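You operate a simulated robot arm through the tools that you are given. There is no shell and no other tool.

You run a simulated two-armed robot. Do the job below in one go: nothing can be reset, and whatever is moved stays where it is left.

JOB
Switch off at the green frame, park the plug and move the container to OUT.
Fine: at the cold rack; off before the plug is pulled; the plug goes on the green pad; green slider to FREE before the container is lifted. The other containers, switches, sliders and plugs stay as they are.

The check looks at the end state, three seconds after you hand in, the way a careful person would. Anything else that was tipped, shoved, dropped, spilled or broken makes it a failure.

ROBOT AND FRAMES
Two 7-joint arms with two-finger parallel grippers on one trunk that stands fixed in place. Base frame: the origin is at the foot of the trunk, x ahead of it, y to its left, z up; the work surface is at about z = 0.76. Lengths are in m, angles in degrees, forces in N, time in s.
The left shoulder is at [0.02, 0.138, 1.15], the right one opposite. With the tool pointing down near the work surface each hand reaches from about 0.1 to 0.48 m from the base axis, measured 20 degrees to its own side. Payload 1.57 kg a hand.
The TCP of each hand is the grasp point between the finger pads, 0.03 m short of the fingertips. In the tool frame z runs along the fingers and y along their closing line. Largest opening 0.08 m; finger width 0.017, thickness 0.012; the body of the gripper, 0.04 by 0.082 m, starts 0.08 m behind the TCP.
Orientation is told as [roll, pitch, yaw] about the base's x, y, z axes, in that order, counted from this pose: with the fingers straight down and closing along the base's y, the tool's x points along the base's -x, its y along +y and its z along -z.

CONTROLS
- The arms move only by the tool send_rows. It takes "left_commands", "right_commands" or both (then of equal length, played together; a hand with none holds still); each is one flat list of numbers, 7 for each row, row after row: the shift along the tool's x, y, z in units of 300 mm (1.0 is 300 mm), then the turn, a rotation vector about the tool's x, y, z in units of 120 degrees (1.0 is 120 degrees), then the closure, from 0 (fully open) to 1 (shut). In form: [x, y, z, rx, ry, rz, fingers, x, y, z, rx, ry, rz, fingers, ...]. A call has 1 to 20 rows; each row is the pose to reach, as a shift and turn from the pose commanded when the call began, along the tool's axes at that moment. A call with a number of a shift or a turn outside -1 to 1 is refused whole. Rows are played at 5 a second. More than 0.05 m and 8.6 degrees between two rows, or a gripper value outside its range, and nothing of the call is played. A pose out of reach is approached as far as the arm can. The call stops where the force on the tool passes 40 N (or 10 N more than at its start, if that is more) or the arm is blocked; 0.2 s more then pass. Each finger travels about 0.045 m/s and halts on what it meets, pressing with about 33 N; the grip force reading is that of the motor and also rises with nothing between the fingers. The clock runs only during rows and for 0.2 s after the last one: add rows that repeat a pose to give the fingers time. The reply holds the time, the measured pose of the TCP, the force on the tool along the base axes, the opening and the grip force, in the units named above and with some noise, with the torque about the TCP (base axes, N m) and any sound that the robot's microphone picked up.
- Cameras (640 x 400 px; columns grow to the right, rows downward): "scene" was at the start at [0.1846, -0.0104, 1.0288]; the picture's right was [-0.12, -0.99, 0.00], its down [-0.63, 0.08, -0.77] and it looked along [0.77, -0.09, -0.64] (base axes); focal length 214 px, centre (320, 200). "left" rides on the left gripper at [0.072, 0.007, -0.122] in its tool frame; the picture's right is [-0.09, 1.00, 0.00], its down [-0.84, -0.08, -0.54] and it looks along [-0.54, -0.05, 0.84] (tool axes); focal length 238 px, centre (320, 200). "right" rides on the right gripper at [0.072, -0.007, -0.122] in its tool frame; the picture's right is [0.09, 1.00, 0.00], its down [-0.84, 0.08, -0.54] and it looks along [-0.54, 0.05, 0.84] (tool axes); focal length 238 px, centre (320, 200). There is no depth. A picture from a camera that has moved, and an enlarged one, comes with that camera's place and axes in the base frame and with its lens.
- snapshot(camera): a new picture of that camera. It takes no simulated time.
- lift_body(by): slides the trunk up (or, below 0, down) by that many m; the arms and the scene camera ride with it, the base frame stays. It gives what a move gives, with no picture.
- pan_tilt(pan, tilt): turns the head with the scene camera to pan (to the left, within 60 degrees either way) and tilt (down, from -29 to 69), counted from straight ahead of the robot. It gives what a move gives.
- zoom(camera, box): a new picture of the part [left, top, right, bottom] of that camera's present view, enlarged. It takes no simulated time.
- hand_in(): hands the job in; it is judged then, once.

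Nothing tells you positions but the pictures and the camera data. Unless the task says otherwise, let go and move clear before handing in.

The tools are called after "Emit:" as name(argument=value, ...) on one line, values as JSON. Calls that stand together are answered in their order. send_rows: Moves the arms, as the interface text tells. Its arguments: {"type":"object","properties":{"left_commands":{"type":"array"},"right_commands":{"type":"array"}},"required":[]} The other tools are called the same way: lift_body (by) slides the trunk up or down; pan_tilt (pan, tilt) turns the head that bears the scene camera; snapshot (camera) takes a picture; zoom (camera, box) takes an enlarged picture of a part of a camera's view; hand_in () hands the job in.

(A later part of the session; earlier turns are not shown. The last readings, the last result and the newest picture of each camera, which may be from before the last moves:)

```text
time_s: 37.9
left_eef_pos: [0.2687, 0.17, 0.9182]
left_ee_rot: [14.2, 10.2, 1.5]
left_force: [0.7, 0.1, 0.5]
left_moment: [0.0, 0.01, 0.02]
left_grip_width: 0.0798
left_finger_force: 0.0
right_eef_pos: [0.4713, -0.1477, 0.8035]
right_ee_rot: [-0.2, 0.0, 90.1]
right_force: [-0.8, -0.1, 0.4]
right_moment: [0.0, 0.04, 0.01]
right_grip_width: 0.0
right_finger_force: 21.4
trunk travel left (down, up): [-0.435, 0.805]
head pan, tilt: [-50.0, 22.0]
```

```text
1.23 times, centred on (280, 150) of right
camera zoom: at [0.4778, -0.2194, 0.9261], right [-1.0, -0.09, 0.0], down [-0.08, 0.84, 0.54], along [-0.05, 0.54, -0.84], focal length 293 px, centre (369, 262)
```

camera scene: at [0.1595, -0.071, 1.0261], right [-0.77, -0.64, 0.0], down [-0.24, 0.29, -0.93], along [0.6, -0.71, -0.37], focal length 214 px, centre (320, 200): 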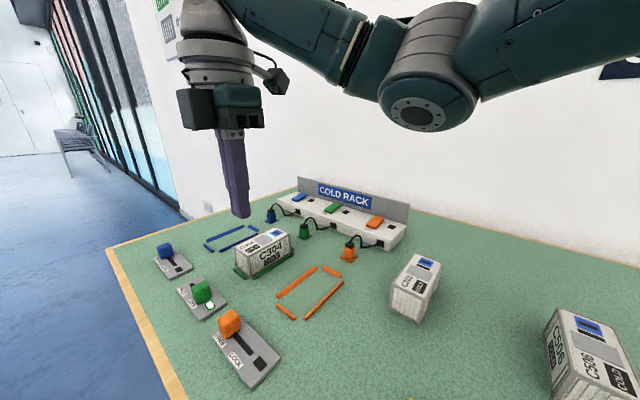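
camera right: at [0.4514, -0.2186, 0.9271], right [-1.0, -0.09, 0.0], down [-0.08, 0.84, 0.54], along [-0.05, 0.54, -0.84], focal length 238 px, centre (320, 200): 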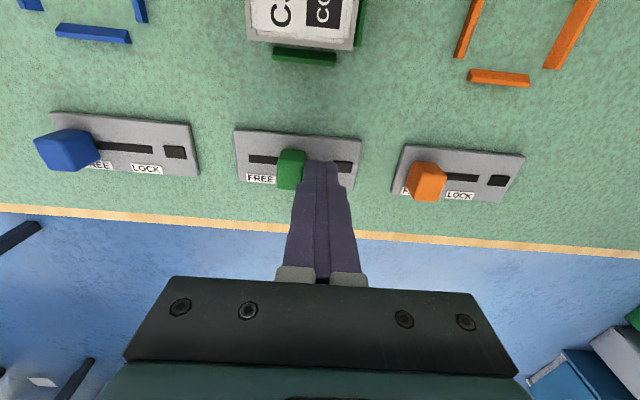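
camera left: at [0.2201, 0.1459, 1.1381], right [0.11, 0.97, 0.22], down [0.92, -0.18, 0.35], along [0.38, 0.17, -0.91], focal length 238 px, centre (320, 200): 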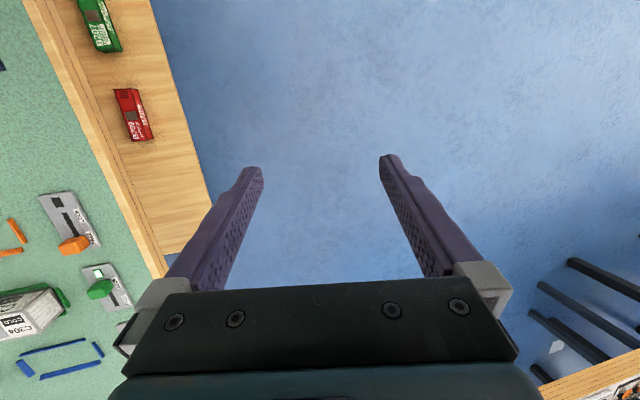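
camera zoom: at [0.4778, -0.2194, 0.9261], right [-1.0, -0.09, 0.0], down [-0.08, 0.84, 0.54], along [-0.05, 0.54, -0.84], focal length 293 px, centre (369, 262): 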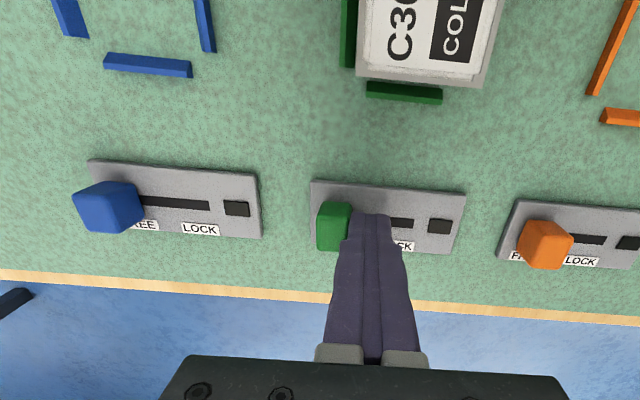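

The knob is almost at the end. I'll push a little further and watch for the end stop.

Emit:
send_rows(right_commands=[0, -0.005, 0, 0, 0, 0, 1, 0, -0.01, 0, 0, 0, 0, 1, 0, -0.015, 0, 0, 0, 0, 1])

Emit:
zoom(camera="right", box=[20, 80, 540, 220])

```text
time_s: 38.7
left_eef_pos: [0.2676, 0.1695, 0.9182]
left_ee_rot: [14.2, 10.2, 1.5]
left_force: [-0.1, 0.0, -0.4]
left_moment: [0.05, -0.01, -0.01]
left_grip_width: 0.0799
left_finger_force: 0.0
right_eef_pos: [0.4721, -0.1471, 0.8036]
right_ee_rot: [0.1, 0.0, 90.2]
right_force: [-13.2, -1.1, 5.7]
right_moment: [0.01, 0.21, 0.0]
right_grip_width: 0.0
right_finger_force: 20.5
trunk travel left (down, up): [-0.435, 0.805]
head pan, tilt: [-50.0, 22.0]
```

```text
1.23 times, centred on (280, 150) of right
camera zoom: at [0.48, -0.2193, 0.9256], right [-1.0, -0.09, 0.0], down [-0.08, 0.84, 0.54], along [-0.05, 0.54, -0.84], focal length 293 px, centre (369, 262)
```

zoom: 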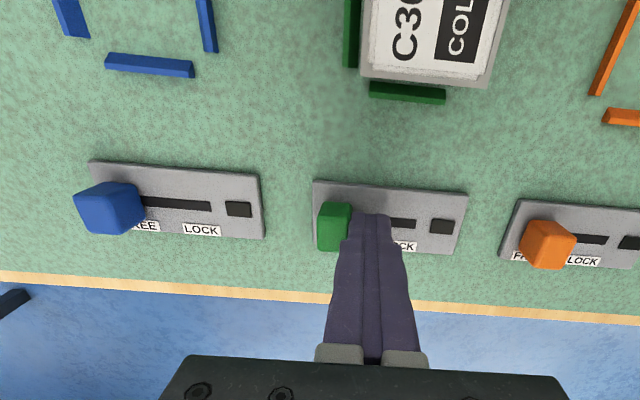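

The end stop is reached, with 13 N of resistance, so the slider is at FREE. I'll back off and lift clear.

Emit:
send_rows(right_commands=[0, 0.02, 0, 0, 0, 0, 1, 0, 0.06, 0, 0, 0, 0, 1, 0, 0.09, -0.08, 0, 0, 0, 1, 0, 0.12, -0.2, 0, 0, 0, 1, 0, 0.15, -0.33, 0, 0, 0, 1])

Emit:
snapshot(camera="right")

Emit:
zoom(camera="scene", box=[120, 160, 340, 300])

```text
time_s: 39.9
left_eef_pos: [0.2697, 0.1714, 0.918]
left_ee_rot: [14.3, 10.2, 1.5]
left_force: [-0.1, 0.1, -0.3]
left_moment: [0.02, -0.03, -0.03]
left_grip_width: 0.08
left_finger_force: 0.0
right_eef_pos: [0.4285, -0.1464, 0.9041]
right_ee_rot: [-0.1, 0.0, 90.1]
right_force: [0.2, -1.1, 0.5]
right_moment: [0.01, 0.03, -0.02]
right_grip_width: 0.0
right_finger_force: 21.8
trunk travel left (down, up): [-0.435, 0.805]
head pan, tilt: [-50.0, 22.0]
```

```text
taken
camera right: at [0.4355, -0.2202, 1.0251], right [-1.0, -0.09, 0.0], down [-0.08, 0.84, 0.54], along [-0.05, 0.54, -0.84], focal length 238 px, centre (320, 200)
```

right: 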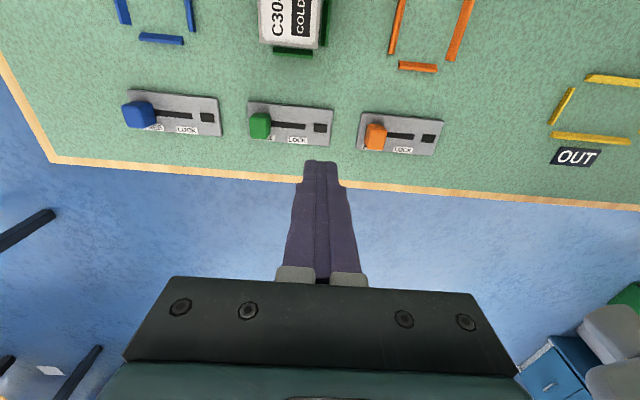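

```text
2.86 times, centred on (230, 230) of scene
camera zoom: at [0.1596, -0.0712, 0.9661], right [-0.77, -0.64, 0.0], down [-0.24, 0.29, -0.93], along [0.6, -0.71, -0.37], focal length 613 px, centre (577, 114)
```

zoom: 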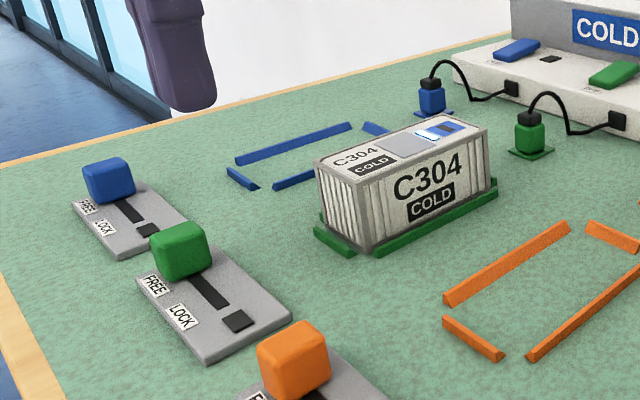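

All three sliders now match and the green light is out. Next is the container. I'll bring the open gripper above C304's centre at (0.459, -0.2665).

Emit:
send_rows(right_commands=[0.1, -0.025, 0, 0, 0, 0, 0.7, 0.2, -0.0505, 0, 0, 0, 0, 0.3, 0.3, -0.0757, 0, 0, 0, 0, 0, 0.4003, -0.101, 0, 0, 0, 0, 0, 0.4003, -0.101, 0, 0, 0, 0, 0])

Emit:
snapshot(camera="right")

Emit:
zoom(camera="right", box=[220, 40, 420, 240])

Emit:
snapshot(camera="scene")

```text
time_s: 41.1
left_eef_pos: [0.2692, 0.1717, 0.9187]
left_ee_rot: [14.2, 10.2, 1.5]
left_force: [-1.4, 0.0, 0.0]
left_moment: [0.02, -0.02, 0.03]
left_grip_width: 0.0799
left_finger_force: 0.1
right_eef_pos: [0.4595, -0.2677, 0.9028]
right_ee_rot: [-0.3, -0.2, 90.1]
right_force: [-0.5, -0.5, -0.3]
right_moment: [-0.01, 0.01, 0.01]
right_grip_width: 0.0801
right_finger_force: 0.0
trunk travel left (down, up): [-0.435, 0.805]
head pan, tilt: [-50.0, 22.0]
```

```text
taken
camera right: at [0.4661, -0.3403, 1.0248], right [-1.0, -0.09, 0.0], down [-0.08, 0.84, 0.54], along [-0.05, 0.54, -0.84], focal length 238 px, centre (320, 200)
```

right: 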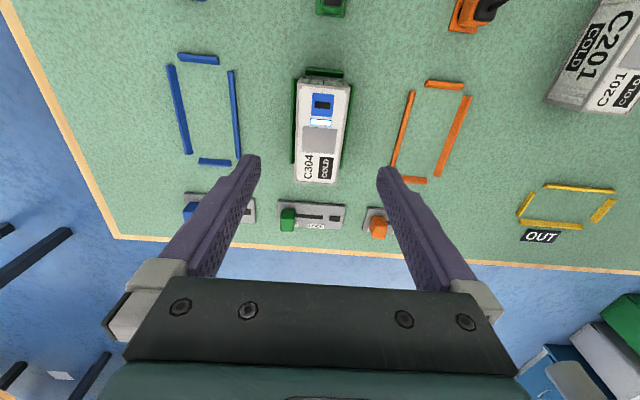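

```text
2.00 times, centred on (320, 140) of right
camera zoom: at [0.4661, -0.3403, 1.0248], right [-1.0, -0.09, 0.0], down [-0.08, 0.84, 0.54], along [-0.05, 0.54, -0.84], focal length 477 px, centre (320, 320)
```

zoom: 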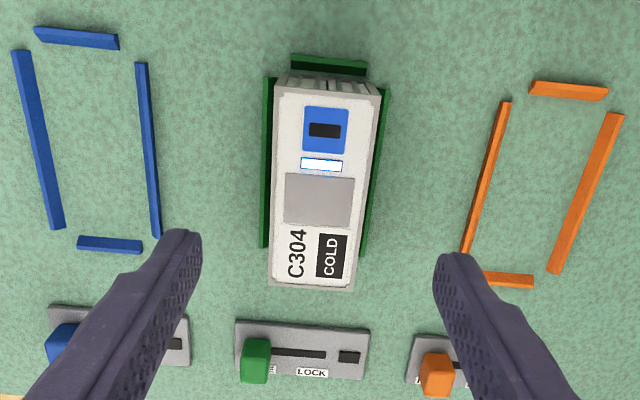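

```text
taken
camera scene: at [0.1595, -0.071, 0.9661], right [-0.77, -0.64, 0.0], down [-0.24, 0.29, -0.93], along [0.6, -0.71, -0.37], focal length 214 px, centre (320, 200)
```

scene: 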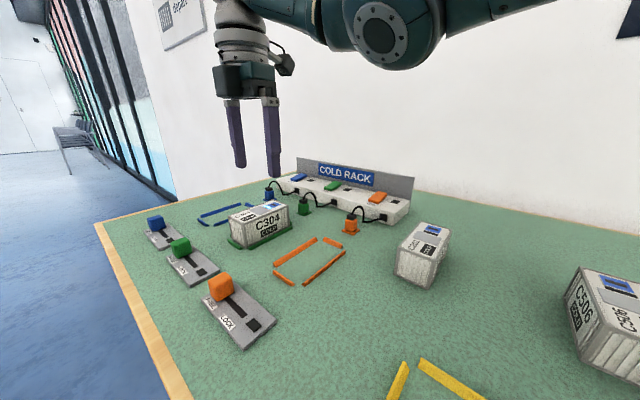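

The gripper is centred over C304 to within 2 mm and aligned with it. I'll descend around it.

Emit:
send_rows(right_commands=[0, 0, 0.08, 0, 0, 0, 0, 0, 0, 0.16, 0, 0, 0, 0, 0, 0, 0.24, 0, 0, 0, 0, 0, 0, 0.28, 0, 0, 0, 0])

Emit:
zoom(camera="scene", box=[200, 130, 360, 270])

Emit:
snapshot(camera="right")

```text
time_s: 42.1
left_eef_pos: [0.2701, 0.1714, 0.9183]
left_ee_rot: [14.3, 10.3, 1.5]
left_force: [0.2, -0.3, 0.2]
left_moment: [0.0, -0.01, 0.02]
left_grip_width: 0.0801
left_finger_force: 0.0
right_eef_pos: [0.4602, -0.2662, 0.8205]
right_ee_rot: [-0.2, 0.1, 90.0]
right_force: [-0.3, 0.0, -0.2]
right_moment: [0.01, 0.0, 0.0]
right_grip_width: 0.0801
right_finger_force: 0.0
trunk travel left (down, up): [-0.435, 0.805]
head pan, tilt: [-50.0, 22.0]
```

```text
2.86 times, centred on (280, 200) of scene
camera zoom: at [0.1595, -0.071, 0.9661], right [-0.77, -0.64, 0.0], down [-0.24, 0.29, -0.93], along [0.6, -0.71, -0.37], focal length 613 px, centre (434, 200)
```

zoom: 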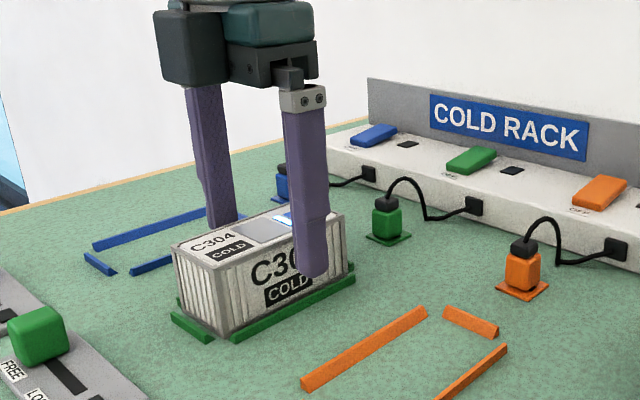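

```text
taken
camera right: at [0.4675, -0.3388, 0.9419], right [-1.0, -0.09, 0.0], down [-0.08, 0.84, 0.54], along [-0.05, 0.54, -0.84], focal length 238 px, centre (320, 200)
```

right: 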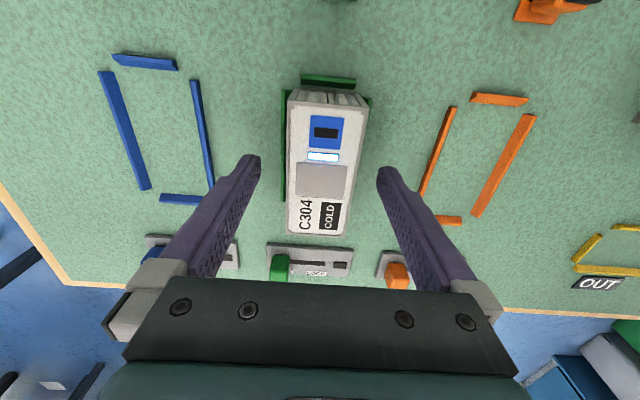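

Clear on both sides. I'll lower the last 15 mm, then close on the container.

Emit:
send_rows(right_commands=[0, 0, 0.025, 0, 0, 0, 0, 0, 0, 0.05, 0, 0, 0, 0, 0, 0, 0.05, 0, 0, 0, 0.2, 0, 0, 0.05, 0, 0, 0, 0.3, 0, 0, 0.05, 0, 0, 0, 0.38])

Emit:
zoom(camera="scene", box=[200, 130, 360, 270])

Emit:
snapshot(camera="right")

```text
time_s: 43.3
left_eef_pos: [0.2675, 0.1695, 0.917]
left_ee_rot: [14.2, 10.2, 1.5]
left_force: [0.4, 0.6, -0.7]
left_moment: [0.03, -0.01, -0.01]
left_grip_width: 0.0797
left_finger_force: 0.1
right_eef_pos: [0.4594, -0.2663, 0.805]
right_ee_rot: [-0.2, 0.0, 90.1]
right_force: [-1.0, 0.3, 0.8]
right_moment: [0.0, 0.0, 0.0]
right_grip_width: 0.0495
right_finger_force: 0.1
trunk travel left (down, up): [-0.435, 0.805]
head pan, tilt: [-50.0, 22.0]
```

```text
2.86 times, centred on (280, 200) of scene
camera zoom: at [0.1595, -0.071, 0.9661], right [-0.77, -0.64, 0.0], down [-0.24, 0.29, -0.93], along [0.6, -0.71, -0.37], focal length 613 px, centre (434, 200)
```

zoom: 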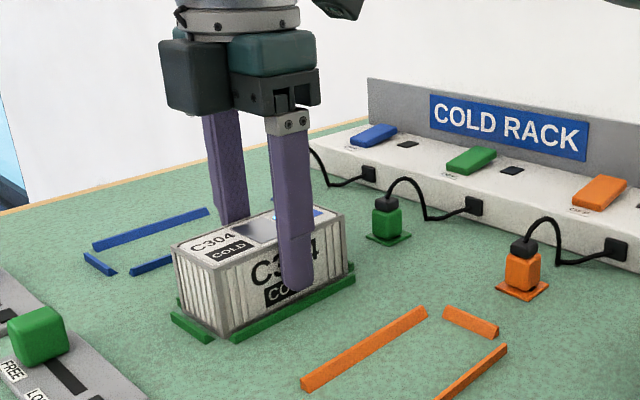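

```text
taken
camera right: at [0.468, -0.3393, 0.9272], right [-1.0, -0.09, 0.0], down [-0.08, 0.84, 0.54], along [-0.05, 0.54, -0.84], focal length 238 px, centre (320, 200)
```

right: 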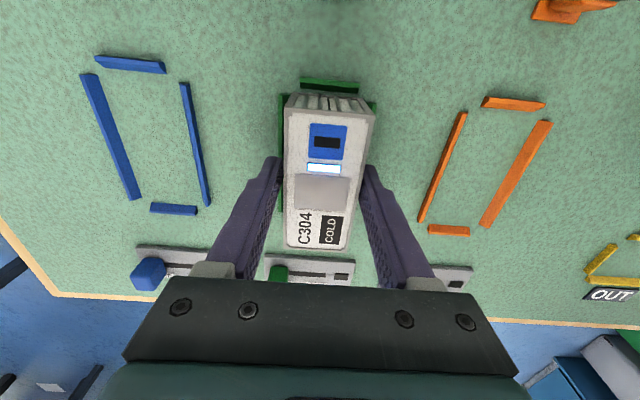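

The fingers are about 3 mm from each side. I'll close on it firmly.

Emit:
send_rows(right_commands=[0, 0, 0, 0, 0, 0, 0.45, 0, 0, 0, 0, 0, 0, 0.6, 0, 0, 0, 0, 0, 0, 1, 0, 0, 0, 0, 0, 0, 1])

```text
time_s: 44.3
left_eef_pos: [0.2691, 0.17, 0.9184]
left_ee_rot: [14.2, 10.1, 1.5]
left_force: [-0.2, -0.3, -0.1]
left_moment: [0.04, -0.02, -0.02]
left_grip_width: 0.0802
left_finger_force: 0.1
right_eef_pos: [0.4607, -0.2671, 0.8054]
right_ee_rot: [-0.2, -0.1, 90.1]
right_force: [-0.1, -0.7, 0.3]
right_moment: [0.01, 0.04, 0.0]
right_grip_width: 0.0442
right_finger_force: 32.9
trunk travel left (down, up): [-0.435, 0.805]
head pan, tilt: [-50.0, 22.0]
```

Gripped at 44 mm with full grip force. I'll lift it straight up by 10 to 20 mm to feel the weight and see whether it slips.

Emit:
send_rows(right_commands=[0, 0, -0.01, 0, 0, 0, 1, 0, 0, -0.025, 0, 0, 0, 1, 0, 0, -0.045, 0, 0, 0, 1, 0, 0, -0.067, 0, 0, 0, 1])

Emit:
zoom(camera="scene", box=[200, 130, 360, 270])

Emit:
snapshot(camera="right")

```text
time_s: 45.3
left_eef_pos: [0.2692, 0.17, 0.9177]
left_ee_rot: [14.3, 10.2, 1.5]
left_force: [-0.3, -0.1, 0.5]
left_moment: [0.06, 0.0, 0.02]
left_grip_width: 0.0801
left_finger_force: 0.0
right_eef_pos: [0.4602, -0.2662, 0.8243]
right_ee_rot: [-0.2, 0.0, 90.2]
right_force: [-0.6, 0.4, -0.9]
right_moment: [-0.01, 0.0, 0.0]
right_grip_width: 0.0441
right_finger_force: 32.8
trunk travel left (down, up): [-0.435, 0.805]
head pan, tilt: [-50.0, 22.0]
```

```text
2.86 times, centred on (280, 200) of scene
camera zoom: at [0.1594, -0.0709, 0.9661], right [-0.77, -0.64, 0.0], down [-0.24, 0.29, -0.93], along [0.6, -0.71, -0.37], focal length 613 px, centre (434, 200)
```

zoom: 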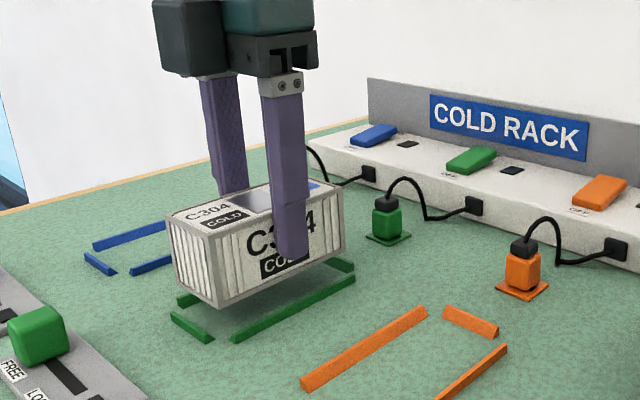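

```text
taken
camera right: at [0.4674, -0.3392, 0.9471], right [-1.0, -0.09, 0.0], down [-0.08, 0.84, 0.54], along [-0.05, 0.54, -0.84], focal length 238 px, centre (320, 200)
```

right: 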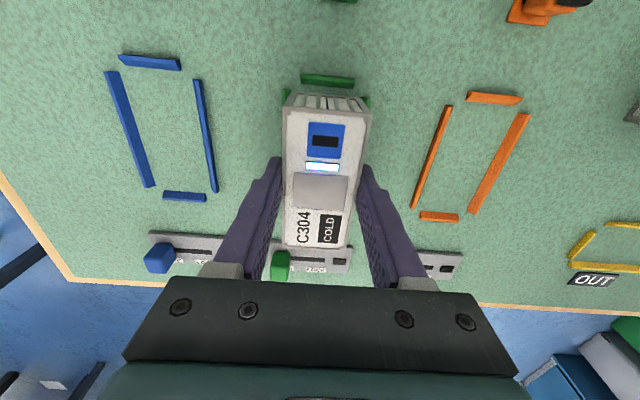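

The container hangs level and secure. I'll raise it well clear with the trunk and turn the head to watch the OUT area.

Emit:
lift_body(by=0.14)

Emit:
pan_tilt(pan=-40, tilt=50)

Emit:
snapshot(camera="scene")

Emit:
snapshot(camera="right")

```text
time_s: 47.0
left_eef_pos: [0.2691, 0.171, 1.0572]
left_ee_rot: [14.2, 10.2, 1.6]
left_force: [-0.7, 0.5, 0.1]
left_moment: [-0.03, 0.03, 0.0]
left_grip_width: 0.0798
left_finger_force: 0.0
right_eef_pos: [0.4607, -0.2668, 0.9641]
right_ee_rot: [-0.1, 0.0, 90.2]
right_force: [-0.5, -0.3, -1.9]
right_moment: [0.0, -0.02, -0.03]
right_grip_width: 0.0442
right_finger_force: 33.4
trunk travel left (down, up): [-0.575, 0.665]
head pan, tilt: [-50.0, 22.0]
```

```text
time_s: 47.9
left_eef_pos: [0.2694, 0.1701, 1.0575]
left_ee_rot: [14.2, 10.1, 1.5]
left_force: [0.0, -0.2, -0.4]
left_moment: [0.0, -0.03, 0.0]
left_grip_width: 0.0801
left_finger_force: 0.0
right_eef_pos: [0.46, -0.2664, 0.966]
right_ee_rot: [-0.2, 0.0, 90.1]
right_force: [0.5, 0.2, -1.6]
right_moment: [-0.01, 0.02, -0.03]
right_grip_width: 0.0444
right_finger_force: 33.3
trunk travel left (down, up): [-0.575, 0.665]
head pan, tilt: [-40.0, 50.0]
```

```text
taken
camera scene: at [0.1588, -0.0494, 1.0638], right [-0.64, -0.77, 0.0], down [-0.59, 0.49, -0.64], along [0.49, -0.41, -0.77], focal length 214 px, centre (320, 200)
```

scene: 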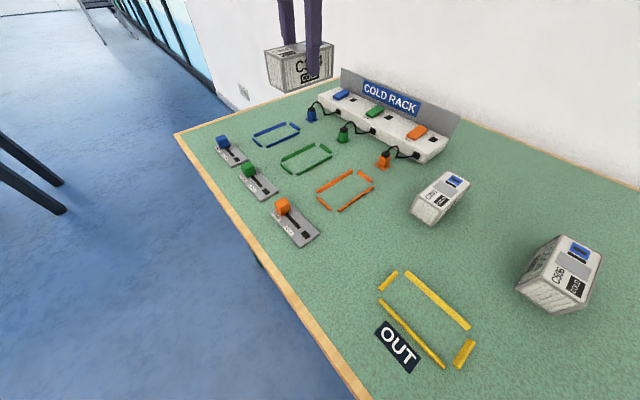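

```text
taken
camera right: at [0.4674, -0.3391, 1.087], right [-1.0, -0.09, 0.0], down [-0.08, 0.84, 0.54], along [-0.05, 0.54, -0.84], focal length 238 px, centre (320, 200)
```

right: 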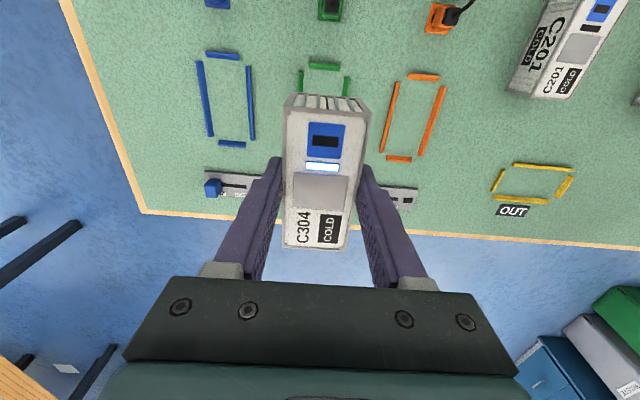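

C304 is up and clear, and its light weight shows in the force reading. I'll carry it back toward the robot while turning the yaw from 90° to 0°, so its long side lines up with the OUT frame.

Emit:
send_rows(right_commands=[-0.006, 0.045, 0.005, 0, 0, 0.0625, 1, -0.012, 0.09, 0.01, 0, 0, 0.125, 1, -0.018, 0.135, 0.015, 0, 0, 0.1875, 1, -0.024, 0.18, 0.02, 0, 0, 0.25, 1, -0.03, 0.225, 0.025, 0, 0, 0.3125, 1, -0.036, 0.27, 0.03, 0, 0, 0.375, 1, -0.042, 0.315, 0.035, 0, 0, 0.4375, 1, -0.048, 0.36, 0.04, 0, 0, 0.5, 1, -0.054, 0.405, 0.045, 0, 0, 0.5625, 1, -0.06, 0.45, 0.05, 0, 0, 0.625, 1, -0.066, 0.495, 0.05, 0, 0, 0.6875, 1, -0.07, 0.54, 0.05, 0, 0, 0.75, 1])

Emit:
snapshot(camera="scene")

Emit:
snapshot(camera="right")

```text
time_s: 50.5
left_eef_pos: [0.2686, 0.1702, 1.0587]
left_ee_rot: [14.2, 10.3, 1.5]
left_force: [0.4, 0.3, -0.3]
left_moment: [0.0, 0.01, 0.0]
left_grip_width: 0.0802
left_finger_force: 0.0
right_eef_pos: [0.2996, -0.248, 0.9514]
right_ee_rot: [0.0, -0.2, -0.1]
right_force: [0.6, -0.5, -1.4]
right_moment: [-0.03, -0.02, -0.02]
right_grip_width: 0.0442
right_finger_force: 33.2
trunk travel left (down, up): [-0.575, 0.665]
head pan, tilt: [-40.0, 50.0]
```

```text
taken
camera scene: at [0.1587, -0.0493, 1.0637], right [-0.64, -0.77, 0.0], down [-0.59, 0.49, -0.64], along [0.49, -0.41, -0.77], focal length 214 px, centre (320, 200)
```

scene: 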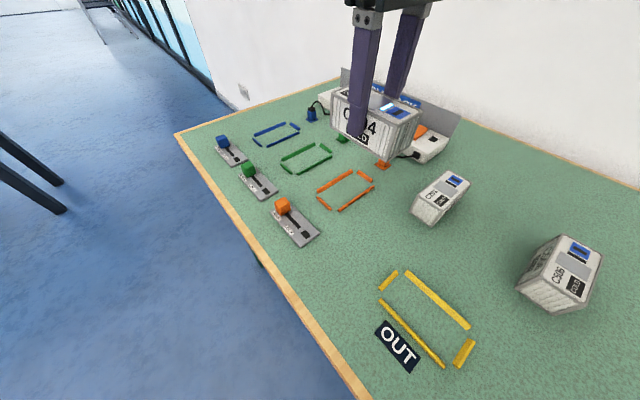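

```text
taken
camera right: at [0.2272, -0.2546, 1.0717], right [-0.09, 1.0, 0.0], down [0.84, 0.08, 0.54], along [0.54, 0.05, -0.84], focal length 238 px, centre (320, 200)
```

right: 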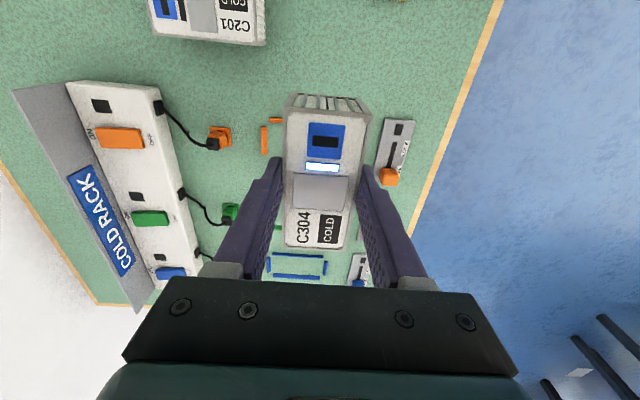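

The container is now yawed in line with the OUT frame. I'll raise the trunk another 0.10 m so the arm has room to fold in close, then bring the hand down and back over OUT in stages.

Emit:
lift_body(by=0.1)

Emit:
send_rows(right_commands=[0, 0, 0.1, 0, 0, 0, 1, 0, 0, 0.2, 0, 0, 0, 1, 0.05, 0.016, 0.3, 0, 0, 0, 1, 0.13, 0.042, 0.4, 0, 0, 0, 1, 0.22, 0.071, 0.45, 0, 0, 0, 1, 0.31, 0.1, 0.47, 0, 0, 0, 1])

Emit:
snapshot(camera="scene")

Emit:
snapshot(camera="right")

```text
time_s: 51.9
left_eef_pos: [0.2706, 0.1702, 1.158]
left_ee_rot: [14.2, 10.2, 1.6]
left_force: [0.3, 0.7, -0.5]
left_moment: [0.02, -0.02, -0.01]
left_grip_width: 0.0801
left_finger_force: 0.0
right_eef_pos: [0.2989, -0.247, 1.0507]
right_ee_rot: [0.0, -0.2, 0.1]
right_force: [1.0, 0.3, -0.4]
right_moment: [0.0, -0.01, 0.02]
right_grip_width: 0.0445
right_finger_force: 33.5
trunk travel left (down, up): [-0.675, 0.565]
head pan, tilt: [-40.0, 50.0]
```

```text
time_s: 53.3
left_eef_pos: [0.2692, 0.1703, 1.1582]
left_ee_rot: [14.2, 10.3, 1.4]
left_force: [0.3, 0.3, 0.0]
left_moment: [0.0, -0.02, 0.02]
left_grip_width: 0.0799
left_finger_force: 0.0
right_eef_pos: [0.2054, -0.2169, 0.9098]
right_ee_rot: [0.0, -0.1, 0.1]
right_force: [0.2, 0.2, -2.3]
right_moment: [-0.01, 0.02, -0.04]
right_grip_width: 0.0442
right_finger_force: 33.0
trunk travel left (down, up): [-0.675, 0.565]
head pan, tilt: [-40.0, 50.0]
```

```text
taken
camera scene: at [0.1588, -0.0493, 1.1638], right [-0.64, -0.77, 0.0], down [-0.59, 0.49, -0.64], along [0.49, -0.41, -0.77], focal length 214 px, centre (320, 200)
```

scene: 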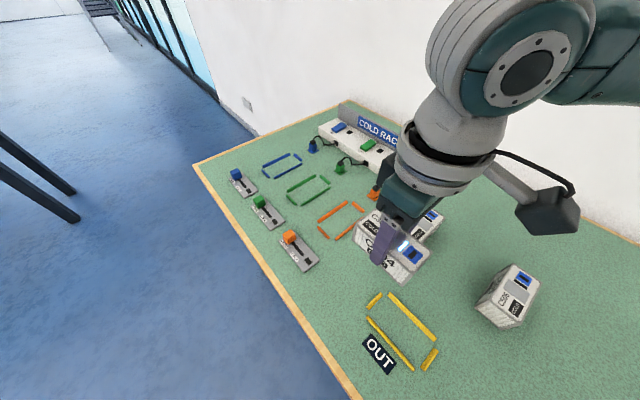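

```text
taken
camera right: at [0.1345, -0.2247, 1.0323], right [-0.09, 1.0, 0.0], down [0.84, 0.08, 0.54], along [0.54, 0.05, -0.84], focal length 238 px, centre (320, 200)
```

right: 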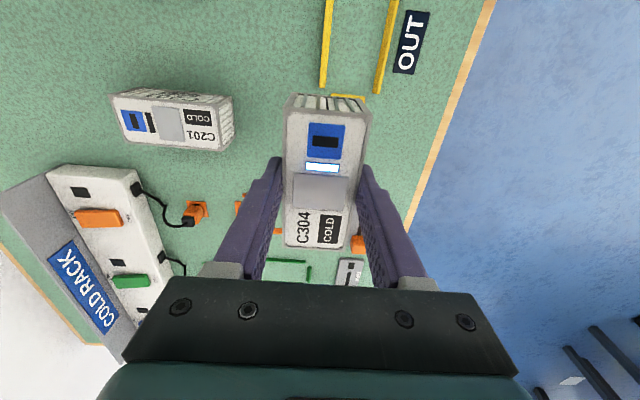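

I'm close to OUT now. I'll zoom in to pin down the frame's exact centre and angle.

Emit:
zoom(camera="right", box=[290, 0, 450, 100])

Emit:
zoom(camera="scene", box=[350, 280, 450, 380])

```text
4.00 times, centred on (370, 50) of right
camera zoom: at [0.1345, -0.2247, 1.0323], right [-0.09, 1.0, 0.0], down [0.84, 0.08, 0.54], along [0.54, 0.05, -0.84], focal length 953 px, centre (120, 800)
```

zoom: 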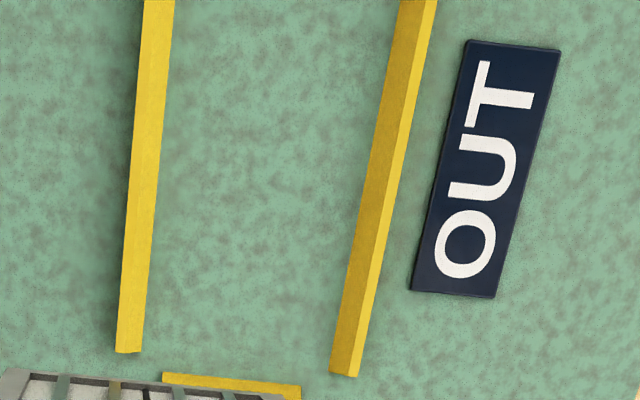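

```text
4.00 times, centred on (400, 330) of scene
camera zoom: at [0.1588, -0.0493, 1.1638], right [-0.64, -0.77, 0.0], down [-0.59, 0.49, -0.64], along [0.49, -0.41, -0.77], focal length 858 px, centre (0, -320)
```

zoom: 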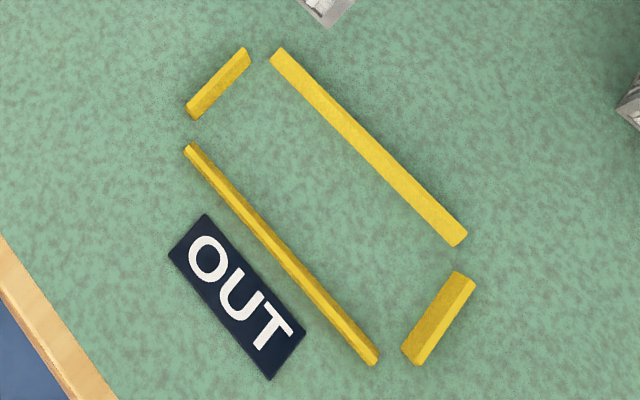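

The frame is parallel to x, centred near (0.1225, -0.191). I'll carry the container over it at the same height.

Emit:
send_rows(right_commands=[0.0922, 0.0289, 0.02, 0, 0, 0, 1, 0.1845, 0.0578, 0.04, 0, 0, 0, 1, 0.2767, 0.0867, 0.06, 0, 0, 0, 1, 0.2767, 0.0867, 0.06, 0, 0, 0, 1])

Emit:
snapshot(camera="scene")

Emit:
snapshot(camera="right")

```text
time_s: 54.3
left_eef_pos: [0.2702, 0.1708, 1.1582]
left_ee_rot: [14.1, 10.2, 1.5]
left_force: [-0.4, 0.7, 0.3]
left_moment: [0.03, -0.02, 0.02]
left_grip_width: 0.0799
left_finger_force: 0.0
right_eef_pos: [0.1229, -0.192, 0.8928]
right_ee_rot: [0.1, -0.2, 0.0]
right_force: [0.3, 0.0, -0.8]
right_moment: [0.01, -0.01, 0.02]
right_grip_width: 0.0442
right_finger_force: 32.8
trunk travel left (down, up): [-0.675, 0.565]
head pan, tilt: [-40.0, 50.0]
```

```text
taken
camera scene: at [0.1587, -0.0493, 1.1638], right [-0.64, -0.77, 0.0], down [-0.59, 0.49, -0.64], along [0.49, -0.41, -0.77], focal length 214 px, centre (320, 200)
```

scene: 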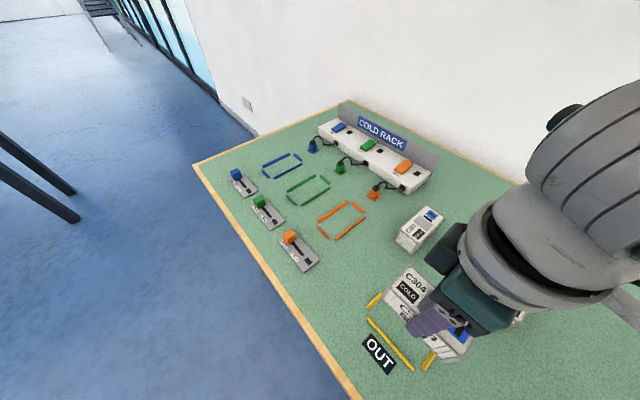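

```text
taken
camera right: at [0.0512, -0.1996, 1.0142], right [-0.09, 1.0, 0.0], down [0.83, 0.08, 0.54], along [0.54, 0.05, -0.84], focal length 238 px, centre (320, 200)
```

right: 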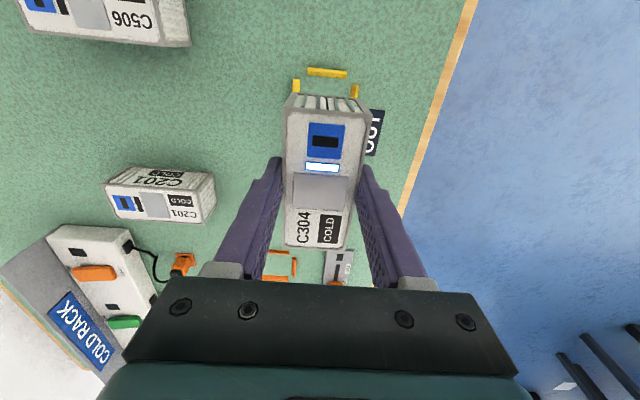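

It's over the frame, with the TCP at (0.1229, -0.192). One zoom from each camera to confirm the centring before I lower.

Emit:
zoom(camera="right", box=[260, 50, 400, 137])

Emit:
zoom(camera="scene", box=[340, 250, 500, 390])

```text
4.57 times, centred on (330, 94) of right
camera zoom: at [0.0512, -0.1996, 1.0142], right [-0.09, 1.0, 0.0], down [0.83, 0.08, 0.54], along [0.54, 0.05, -0.84], focal length 1090 px, centre (274, 687)
```

zoom: 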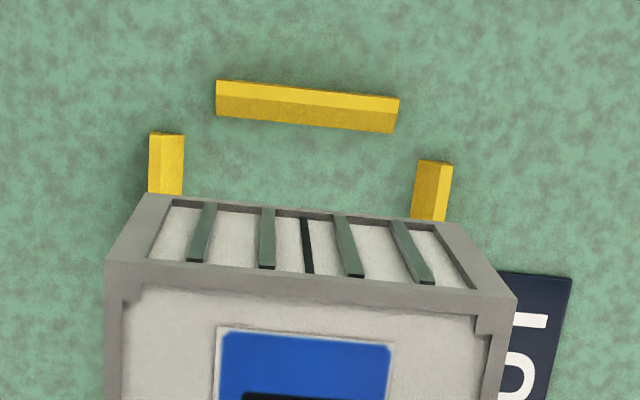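

```text
2.86 times, centred on (420, 320) of scene
camera zoom: at [0.1587, -0.0493, 1.1638], right [-0.64, -0.77, 0.0], down [-0.59, 0.49, -0.64], along [0.49, -0.41, -0.77], focal length 613 px, centre (34, -143)
```

zoom: 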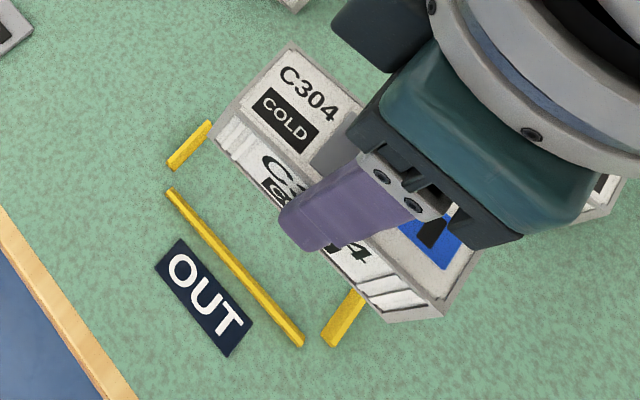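

Comparing the container with the bars, I want a small trim of about +2 mm in x and +3 mm in y. I'll apply that and lower until the bottom is about 20 mm above the table, then recheck.

Emit:
send_rows(right_commands=[-0.003, 0.005, 0.06, 0, 0, 0, 1, -0.006, 0.01, 0.12, 0, 0, 0, 1, -0.006, 0.01, 0.18, 0, 0, 0, 1, -0.006, 0.01, 0.2267, 0, 0, 0, 1, -0.006, 0.01, 0.2267, 0, 0, 0, 1])

Emit:
zoom(camera="right", box=[260, 50, 400, 137])

Emit:
zoom(camera="scene", box=[340, 250, 500, 390])

```text
time_s: 55.5
left_eef_pos: [0.2704, 0.1709, 1.1575]
left_ee_rot: [14.2, 10.2, 1.5]
left_force: [0.1, -0.3, -0.3]
left_moment: [0.0, -0.05, 0.0]
left_grip_width: 0.0798
left_finger_force: 0.1
right_eef_pos: [0.1244, -0.1891, 0.824]
right_ee_rot: [0.2, -0.1, 0.1]
right_force: [0.3, -0.2, -0.6]
right_moment: [0.01, 0.02, 0.02]
right_grip_width: 0.0444
right_finger_force: 32.7
trunk travel left (down, up): [-0.675, 0.565]
head pan, tilt: [-40.0, 50.0]
```

```text
4.57 times, centred on (330, 94) of right
camera zoom: at [0.0537, -0.197, 0.9444], right [-0.09, 1.0, 0.0], down [0.84, 0.08, 0.54], along [0.54, 0.05, -0.84], focal length 1090 px, centre (274, 687)
```

zoom: 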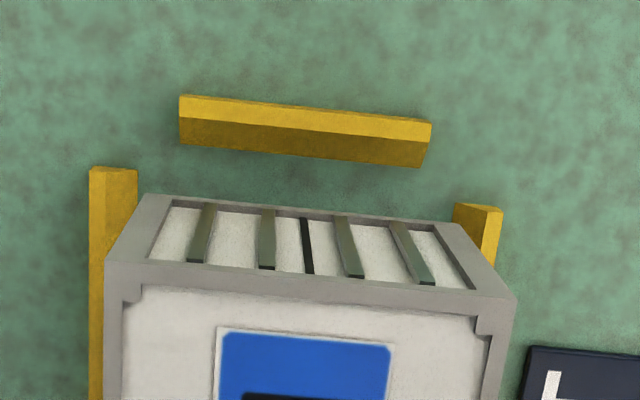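

```text
2.86 times, centred on (420, 320) of scene
camera zoom: at [0.1588, -0.0493, 1.1638], right [-0.64, -0.77, 0.0], down [-0.59, 0.49, -0.64], along [0.49, -0.41, -0.77], focal length 613 px, centre (34, -143)
```

zoom: 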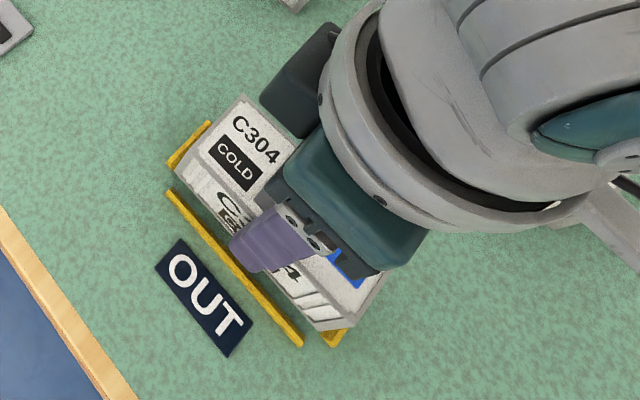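

The frame centre relative to the container asks for about -1 mm in both x and y. I'll apply that and lower to just above the table, then recheck.

Emit:
send_rows(right_commands=[0.004, -0.0033, 0.01, 0, 0, 0, 1, 0.004, -0.0033, 0.025, 0, 0, 0, 1, 0.004, -0.0033, 0.037, 0, 0, 0, 1, 0.004, -0.0033, 0.037, 0, 0, 0, 1])

Emit:
zoom(camera="right", box=[260, 50, 400, 137])

Emit:
zoom(camera="scene", box=[370, 270, 470, 380])

```text
time_s: 56.5
left_eef_pos: [0.2687, 0.1694, 1.1576]
left_ee_rot: [14.2, 10.2, 1.6]
left_force: [-0.6, 0.1, 1.3]
left_moment: [-0.02, -0.03, 0.01]
left_grip_width: 0.0799
left_finger_force: 0.0
right_eef_pos: [0.1245, -0.1889, 0.8119]
right_ee_rot: [0.0, -0.2, 0.1]
right_force: [-1.2, 0.3, -1.1]
right_moment: [0.01, 0.04, 0.03]
right_grip_width: 0.0441
right_finger_force: 32.6
trunk travel left (down, up): [-0.675, 0.565]
head pan, tilt: [-40.0, 50.0]
```

```text
4.57 times, centred on (330, 94) of right
camera zoom: at [0.0522, -0.1971, 0.9332], right [-0.09, 1.0, 0.0], down [0.84, 0.08, 0.54], along [0.54, 0.05, -0.84], focal length 1090 px, centre (274, 687)
```

zoom: 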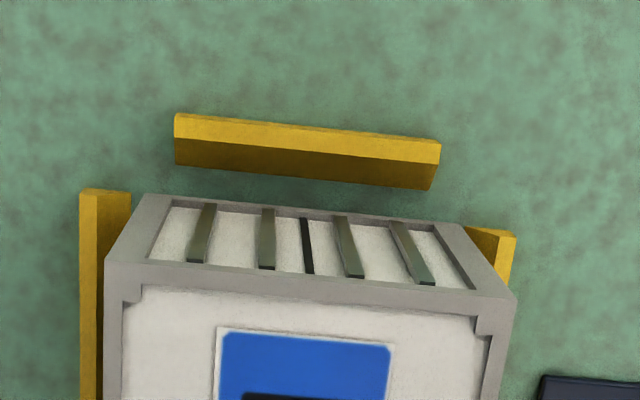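

```text
3.64 times, centred on (420, 325) of scene
camera zoom: at [0.1588, -0.0494, 1.1638], right [-0.64, -0.77, 0.0], down [-0.59, 0.49, -0.64], along [0.49, -0.41, -0.77], focal length 780 px, centre (-44, -254)
```

zoom: 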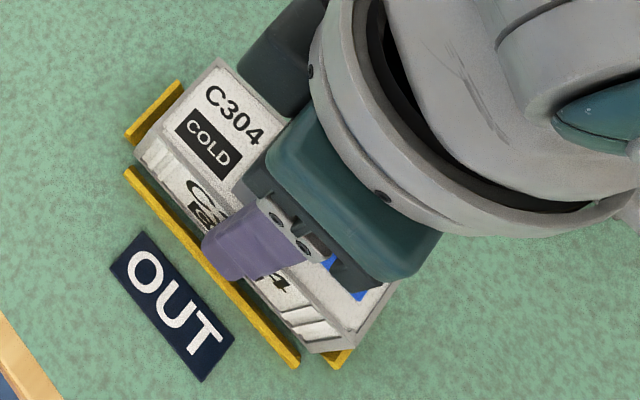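

The gaps to the bars are now about 2 mm on each side and 3 to 5 mm at the ends. I'll make a last 1 mm trim and lower to the table gently.

Emit:
send_rows(right_commands=[-0.0033, -0.0027, 0, 0, 0, 0, 1, -0.0033, -0.0027, 0.007, 0, 0, 0, 1, -0.0033, -0.0027, 0.0133, 0, 0, 0, 1, -0.0033, -0.0027, 0.0183, 0, 0, 0, 1])

Emit:
zoom(camera="right", box=[260, 50, 400, 137])

Emit:
zoom(camera="scene", box=[370, 270, 470, 380])

```text
time_s: 57.5
left_eef_pos: [0.2686, 0.1708, 1.1593]
left_ee_rot: [14.3, 10.2, 1.5]
left_force: [1.0, -0.2, -0.5]
left_moment: [-0.03, -0.01, -0.02]
left_grip_width: 0.0799
left_finger_force: 0.1
right_eef_pos: [0.125, -0.1904, 0.8046]
right_ee_rot: [0.0, -0.1, 0.0]
right_force: [-0.7, 0.8, -1.0]
right_moment: [0.03, 0.0, -0.01]
right_grip_width: 0.0445
right_finger_force: 32.8
trunk travel left (down, up): [-0.675, 0.565]
head pan, tilt: [-40.0, 50.0]
```

```text
4.57 times, centred on (330, 94) of right
camera zoom: at [0.0532, -0.1978, 0.9277], right [-0.09, 1.0, 0.0], down [0.83, 0.08, 0.54], along [0.54, 0.05, -0.84], focal length 1090 px, centre (274, 687)
```

zoom: 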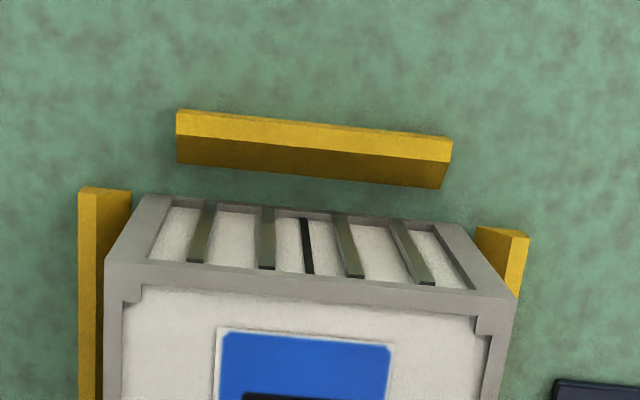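

```text
3.64 times, centred on (420, 325) of scene
camera zoom: at [0.1588, -0.0494, 1.1638], right [-0.64, -0.77, 0.0], down [-0.59, 0.49, -0.64], along [0.49, -0.41, -0.77], focal length 780 px, centre (-44, -254)
```

zoom: 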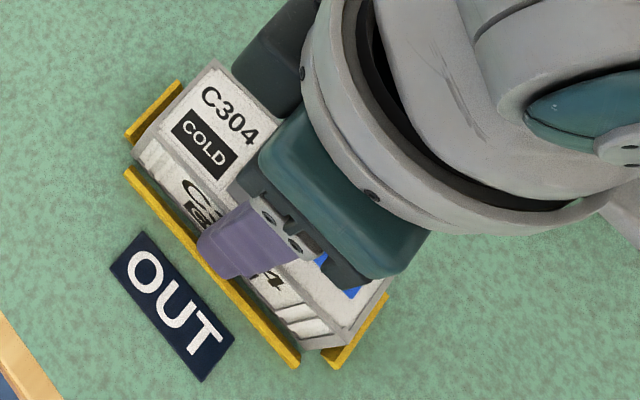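

The container is now evenly centred side to side. I'll lower in sub-millimetre steps until it touches the table.

Emit:
send_rows(right_commands=[0, 0, 0.0033, 0, 0, 0, 1, 0, 0, 0.0033, 0, 0, 0, 1])

```text
time_s: 58.1
left_eef_pos: [0.2702, 0.1704, 1.1568]
left_ee_rot: [14.1, 10.2, 1.4]
left_force: [-0.4, 0.0, 0.3]
left_moment: [0.0, 0.01, 0.0]
left_grip_width: 0.0802
left_finger_force: 0.0
right_eef_pos: [0.1243, -0.1907, 0.8064]
right_ee_rot: [0.1, -0.1, 0.1]
right_force: [-1.9, 0.4, 17.9]
right_moment: [-0.06, 0.86, 0.01]
right_grip_width: 0.0443
right_finger_force: 32.9
trunk travel left (down, up): [-0.675, 0.565]
head pan, tilt: [-40.0, 50.0]
```

It's on the table, with contact at 18 N and the same TCP height as when I picked it up. I'll ease off slightly and open the fingers slowly.

Emit:
send_rows(right_commands=[0, 0, -0.0025, 0, 0, 0, 1, 0, 0, -0.0025, 0, 0, 0, 0.42, 0, 0, -0.0025, 0, 0, 0, 0.38, 0, 0, -0.0025, 0, 0, 0, 0.3, 0, 0, -0.0025, 0, 0, 0, 0.2, 0, 0, -0.0025, 0, 0, 0, 0.1, 0, 0, -0.0025, 0, 0, 0, 0.05, 0, 0, -0.0025, 0, 0, 0, 0.05])

Emit:
snapshot(camera="right")

Emit:
zoom(camera="scene", box=[370, 270, 470, 380])

```text
time_s: 59.9
left_eef_pos: [0.2686, 0.1699, 1.1582]
left_ee_rot: [14.2, 10.2, 1.5]
left_force: [-0.3, 0.0, -0.5]
left_moment: [-0.01, -0.03, 0.01]
left_grip_width: 0.08
left_finger_force: 0.1
right_eef_pos: [0.1257, -0.1903, 0.8048]
right_ee_rot: [0.0, -0.2, 0.2]
right_force: [-0.5, -1.0, 0.3]
right_moment: [-0.01, 0.0, 0.02]
right_grip_width: 0.0761
right_finger_force: 0.0
trunk travel left (down, up): [-0.675, 0.565]
head pan, tilt: [-40.0, 50.0]
```

```text
taken
camera right: at [0.0533, -0.1976, 0.9273], right [-0.09, 1.0, 0.0], down [0.84, 0.08, 0.54], along [0.54, 0.05, -0.84], focal length 238 px, centre (320, 200)
```

right: 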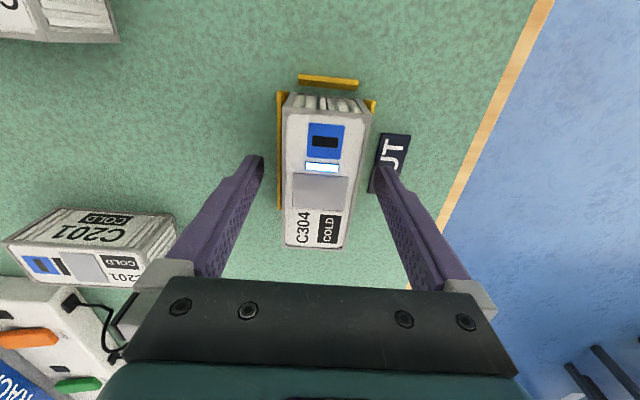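

```text
3.64 times, centred on (420, 325) of scene
camera zoom: at [0.1588, -0.0494, 1.1638], right [-0.64, -0.77, 0.0], down [-0.59, 0.49, -0.64], along [0.49, -0.41, -0.77], focal length 780 px, centre (-44, -254)
```

zoom: 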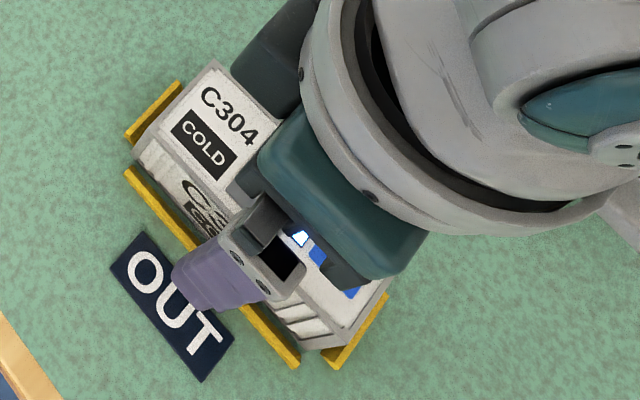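

C304 is released inside the OUT frame. I'll rise straight up with the trunk to clear it.

Emit:
lift_body(by=0.12)

Emit:
snapshot(camera="right")

Emit:
snapshot(camera="scene")

```text
time_s: 61.4
left_eef_pos: [0.2696, 0.1702, 1.2777]
left_ee_rot: [14.1, 10.2, 1.5]
left_force: [0.0, 0.6, -0.8]
left_moment: [0.03, -0.01, 0.01]
left_grip_width: 0.0801
left_finger_force: 0.1
right_eef_pos: [0.1239, -0.19, 0.9262]
right_ee_rot: [0.0, -0.2, 0.1]
right_force: [-0.4, -0.2, -0.3]
right_moment: [-0.01, 0.02, 0.02]
right_grip_width: 0.0759
right_finger_force: 0.0
trunk travel left (down, up): [-0.795, 0.445]
head pan, tilt: [-40.0, 50.0]
```

```text
taken
camera right: at [0.0533, -0.1976, 1.0473], right [-0.09, 1.0, 0.0], down [0.84, 0.08, 0.54], along [0.54, 0.05, -0.84], focal length 238 px, centre (320, 200)
```

right: 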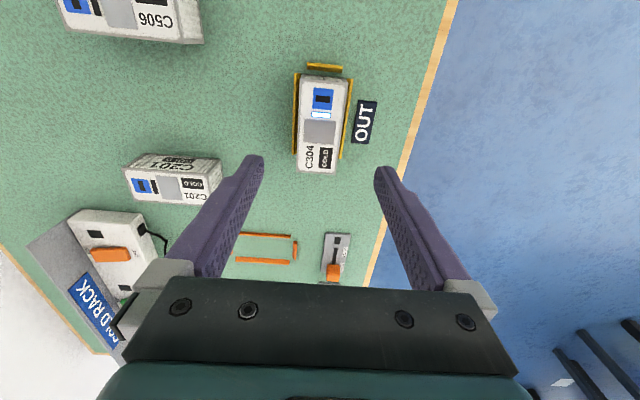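

```text
taken
camera scene: at [0.1588, -0.0494, 1.2837], right [-0.64, -0.77, 0.0], down [-0.59, 0.49, -0.64], along [0.49, -0.41, -0.77], focal length 214 px, centre (320, 200)
```

scene: 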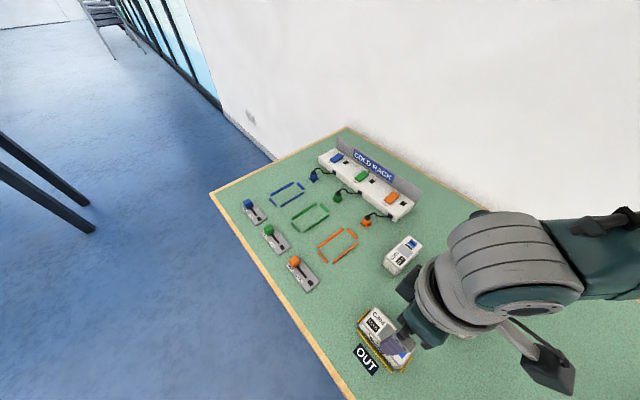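

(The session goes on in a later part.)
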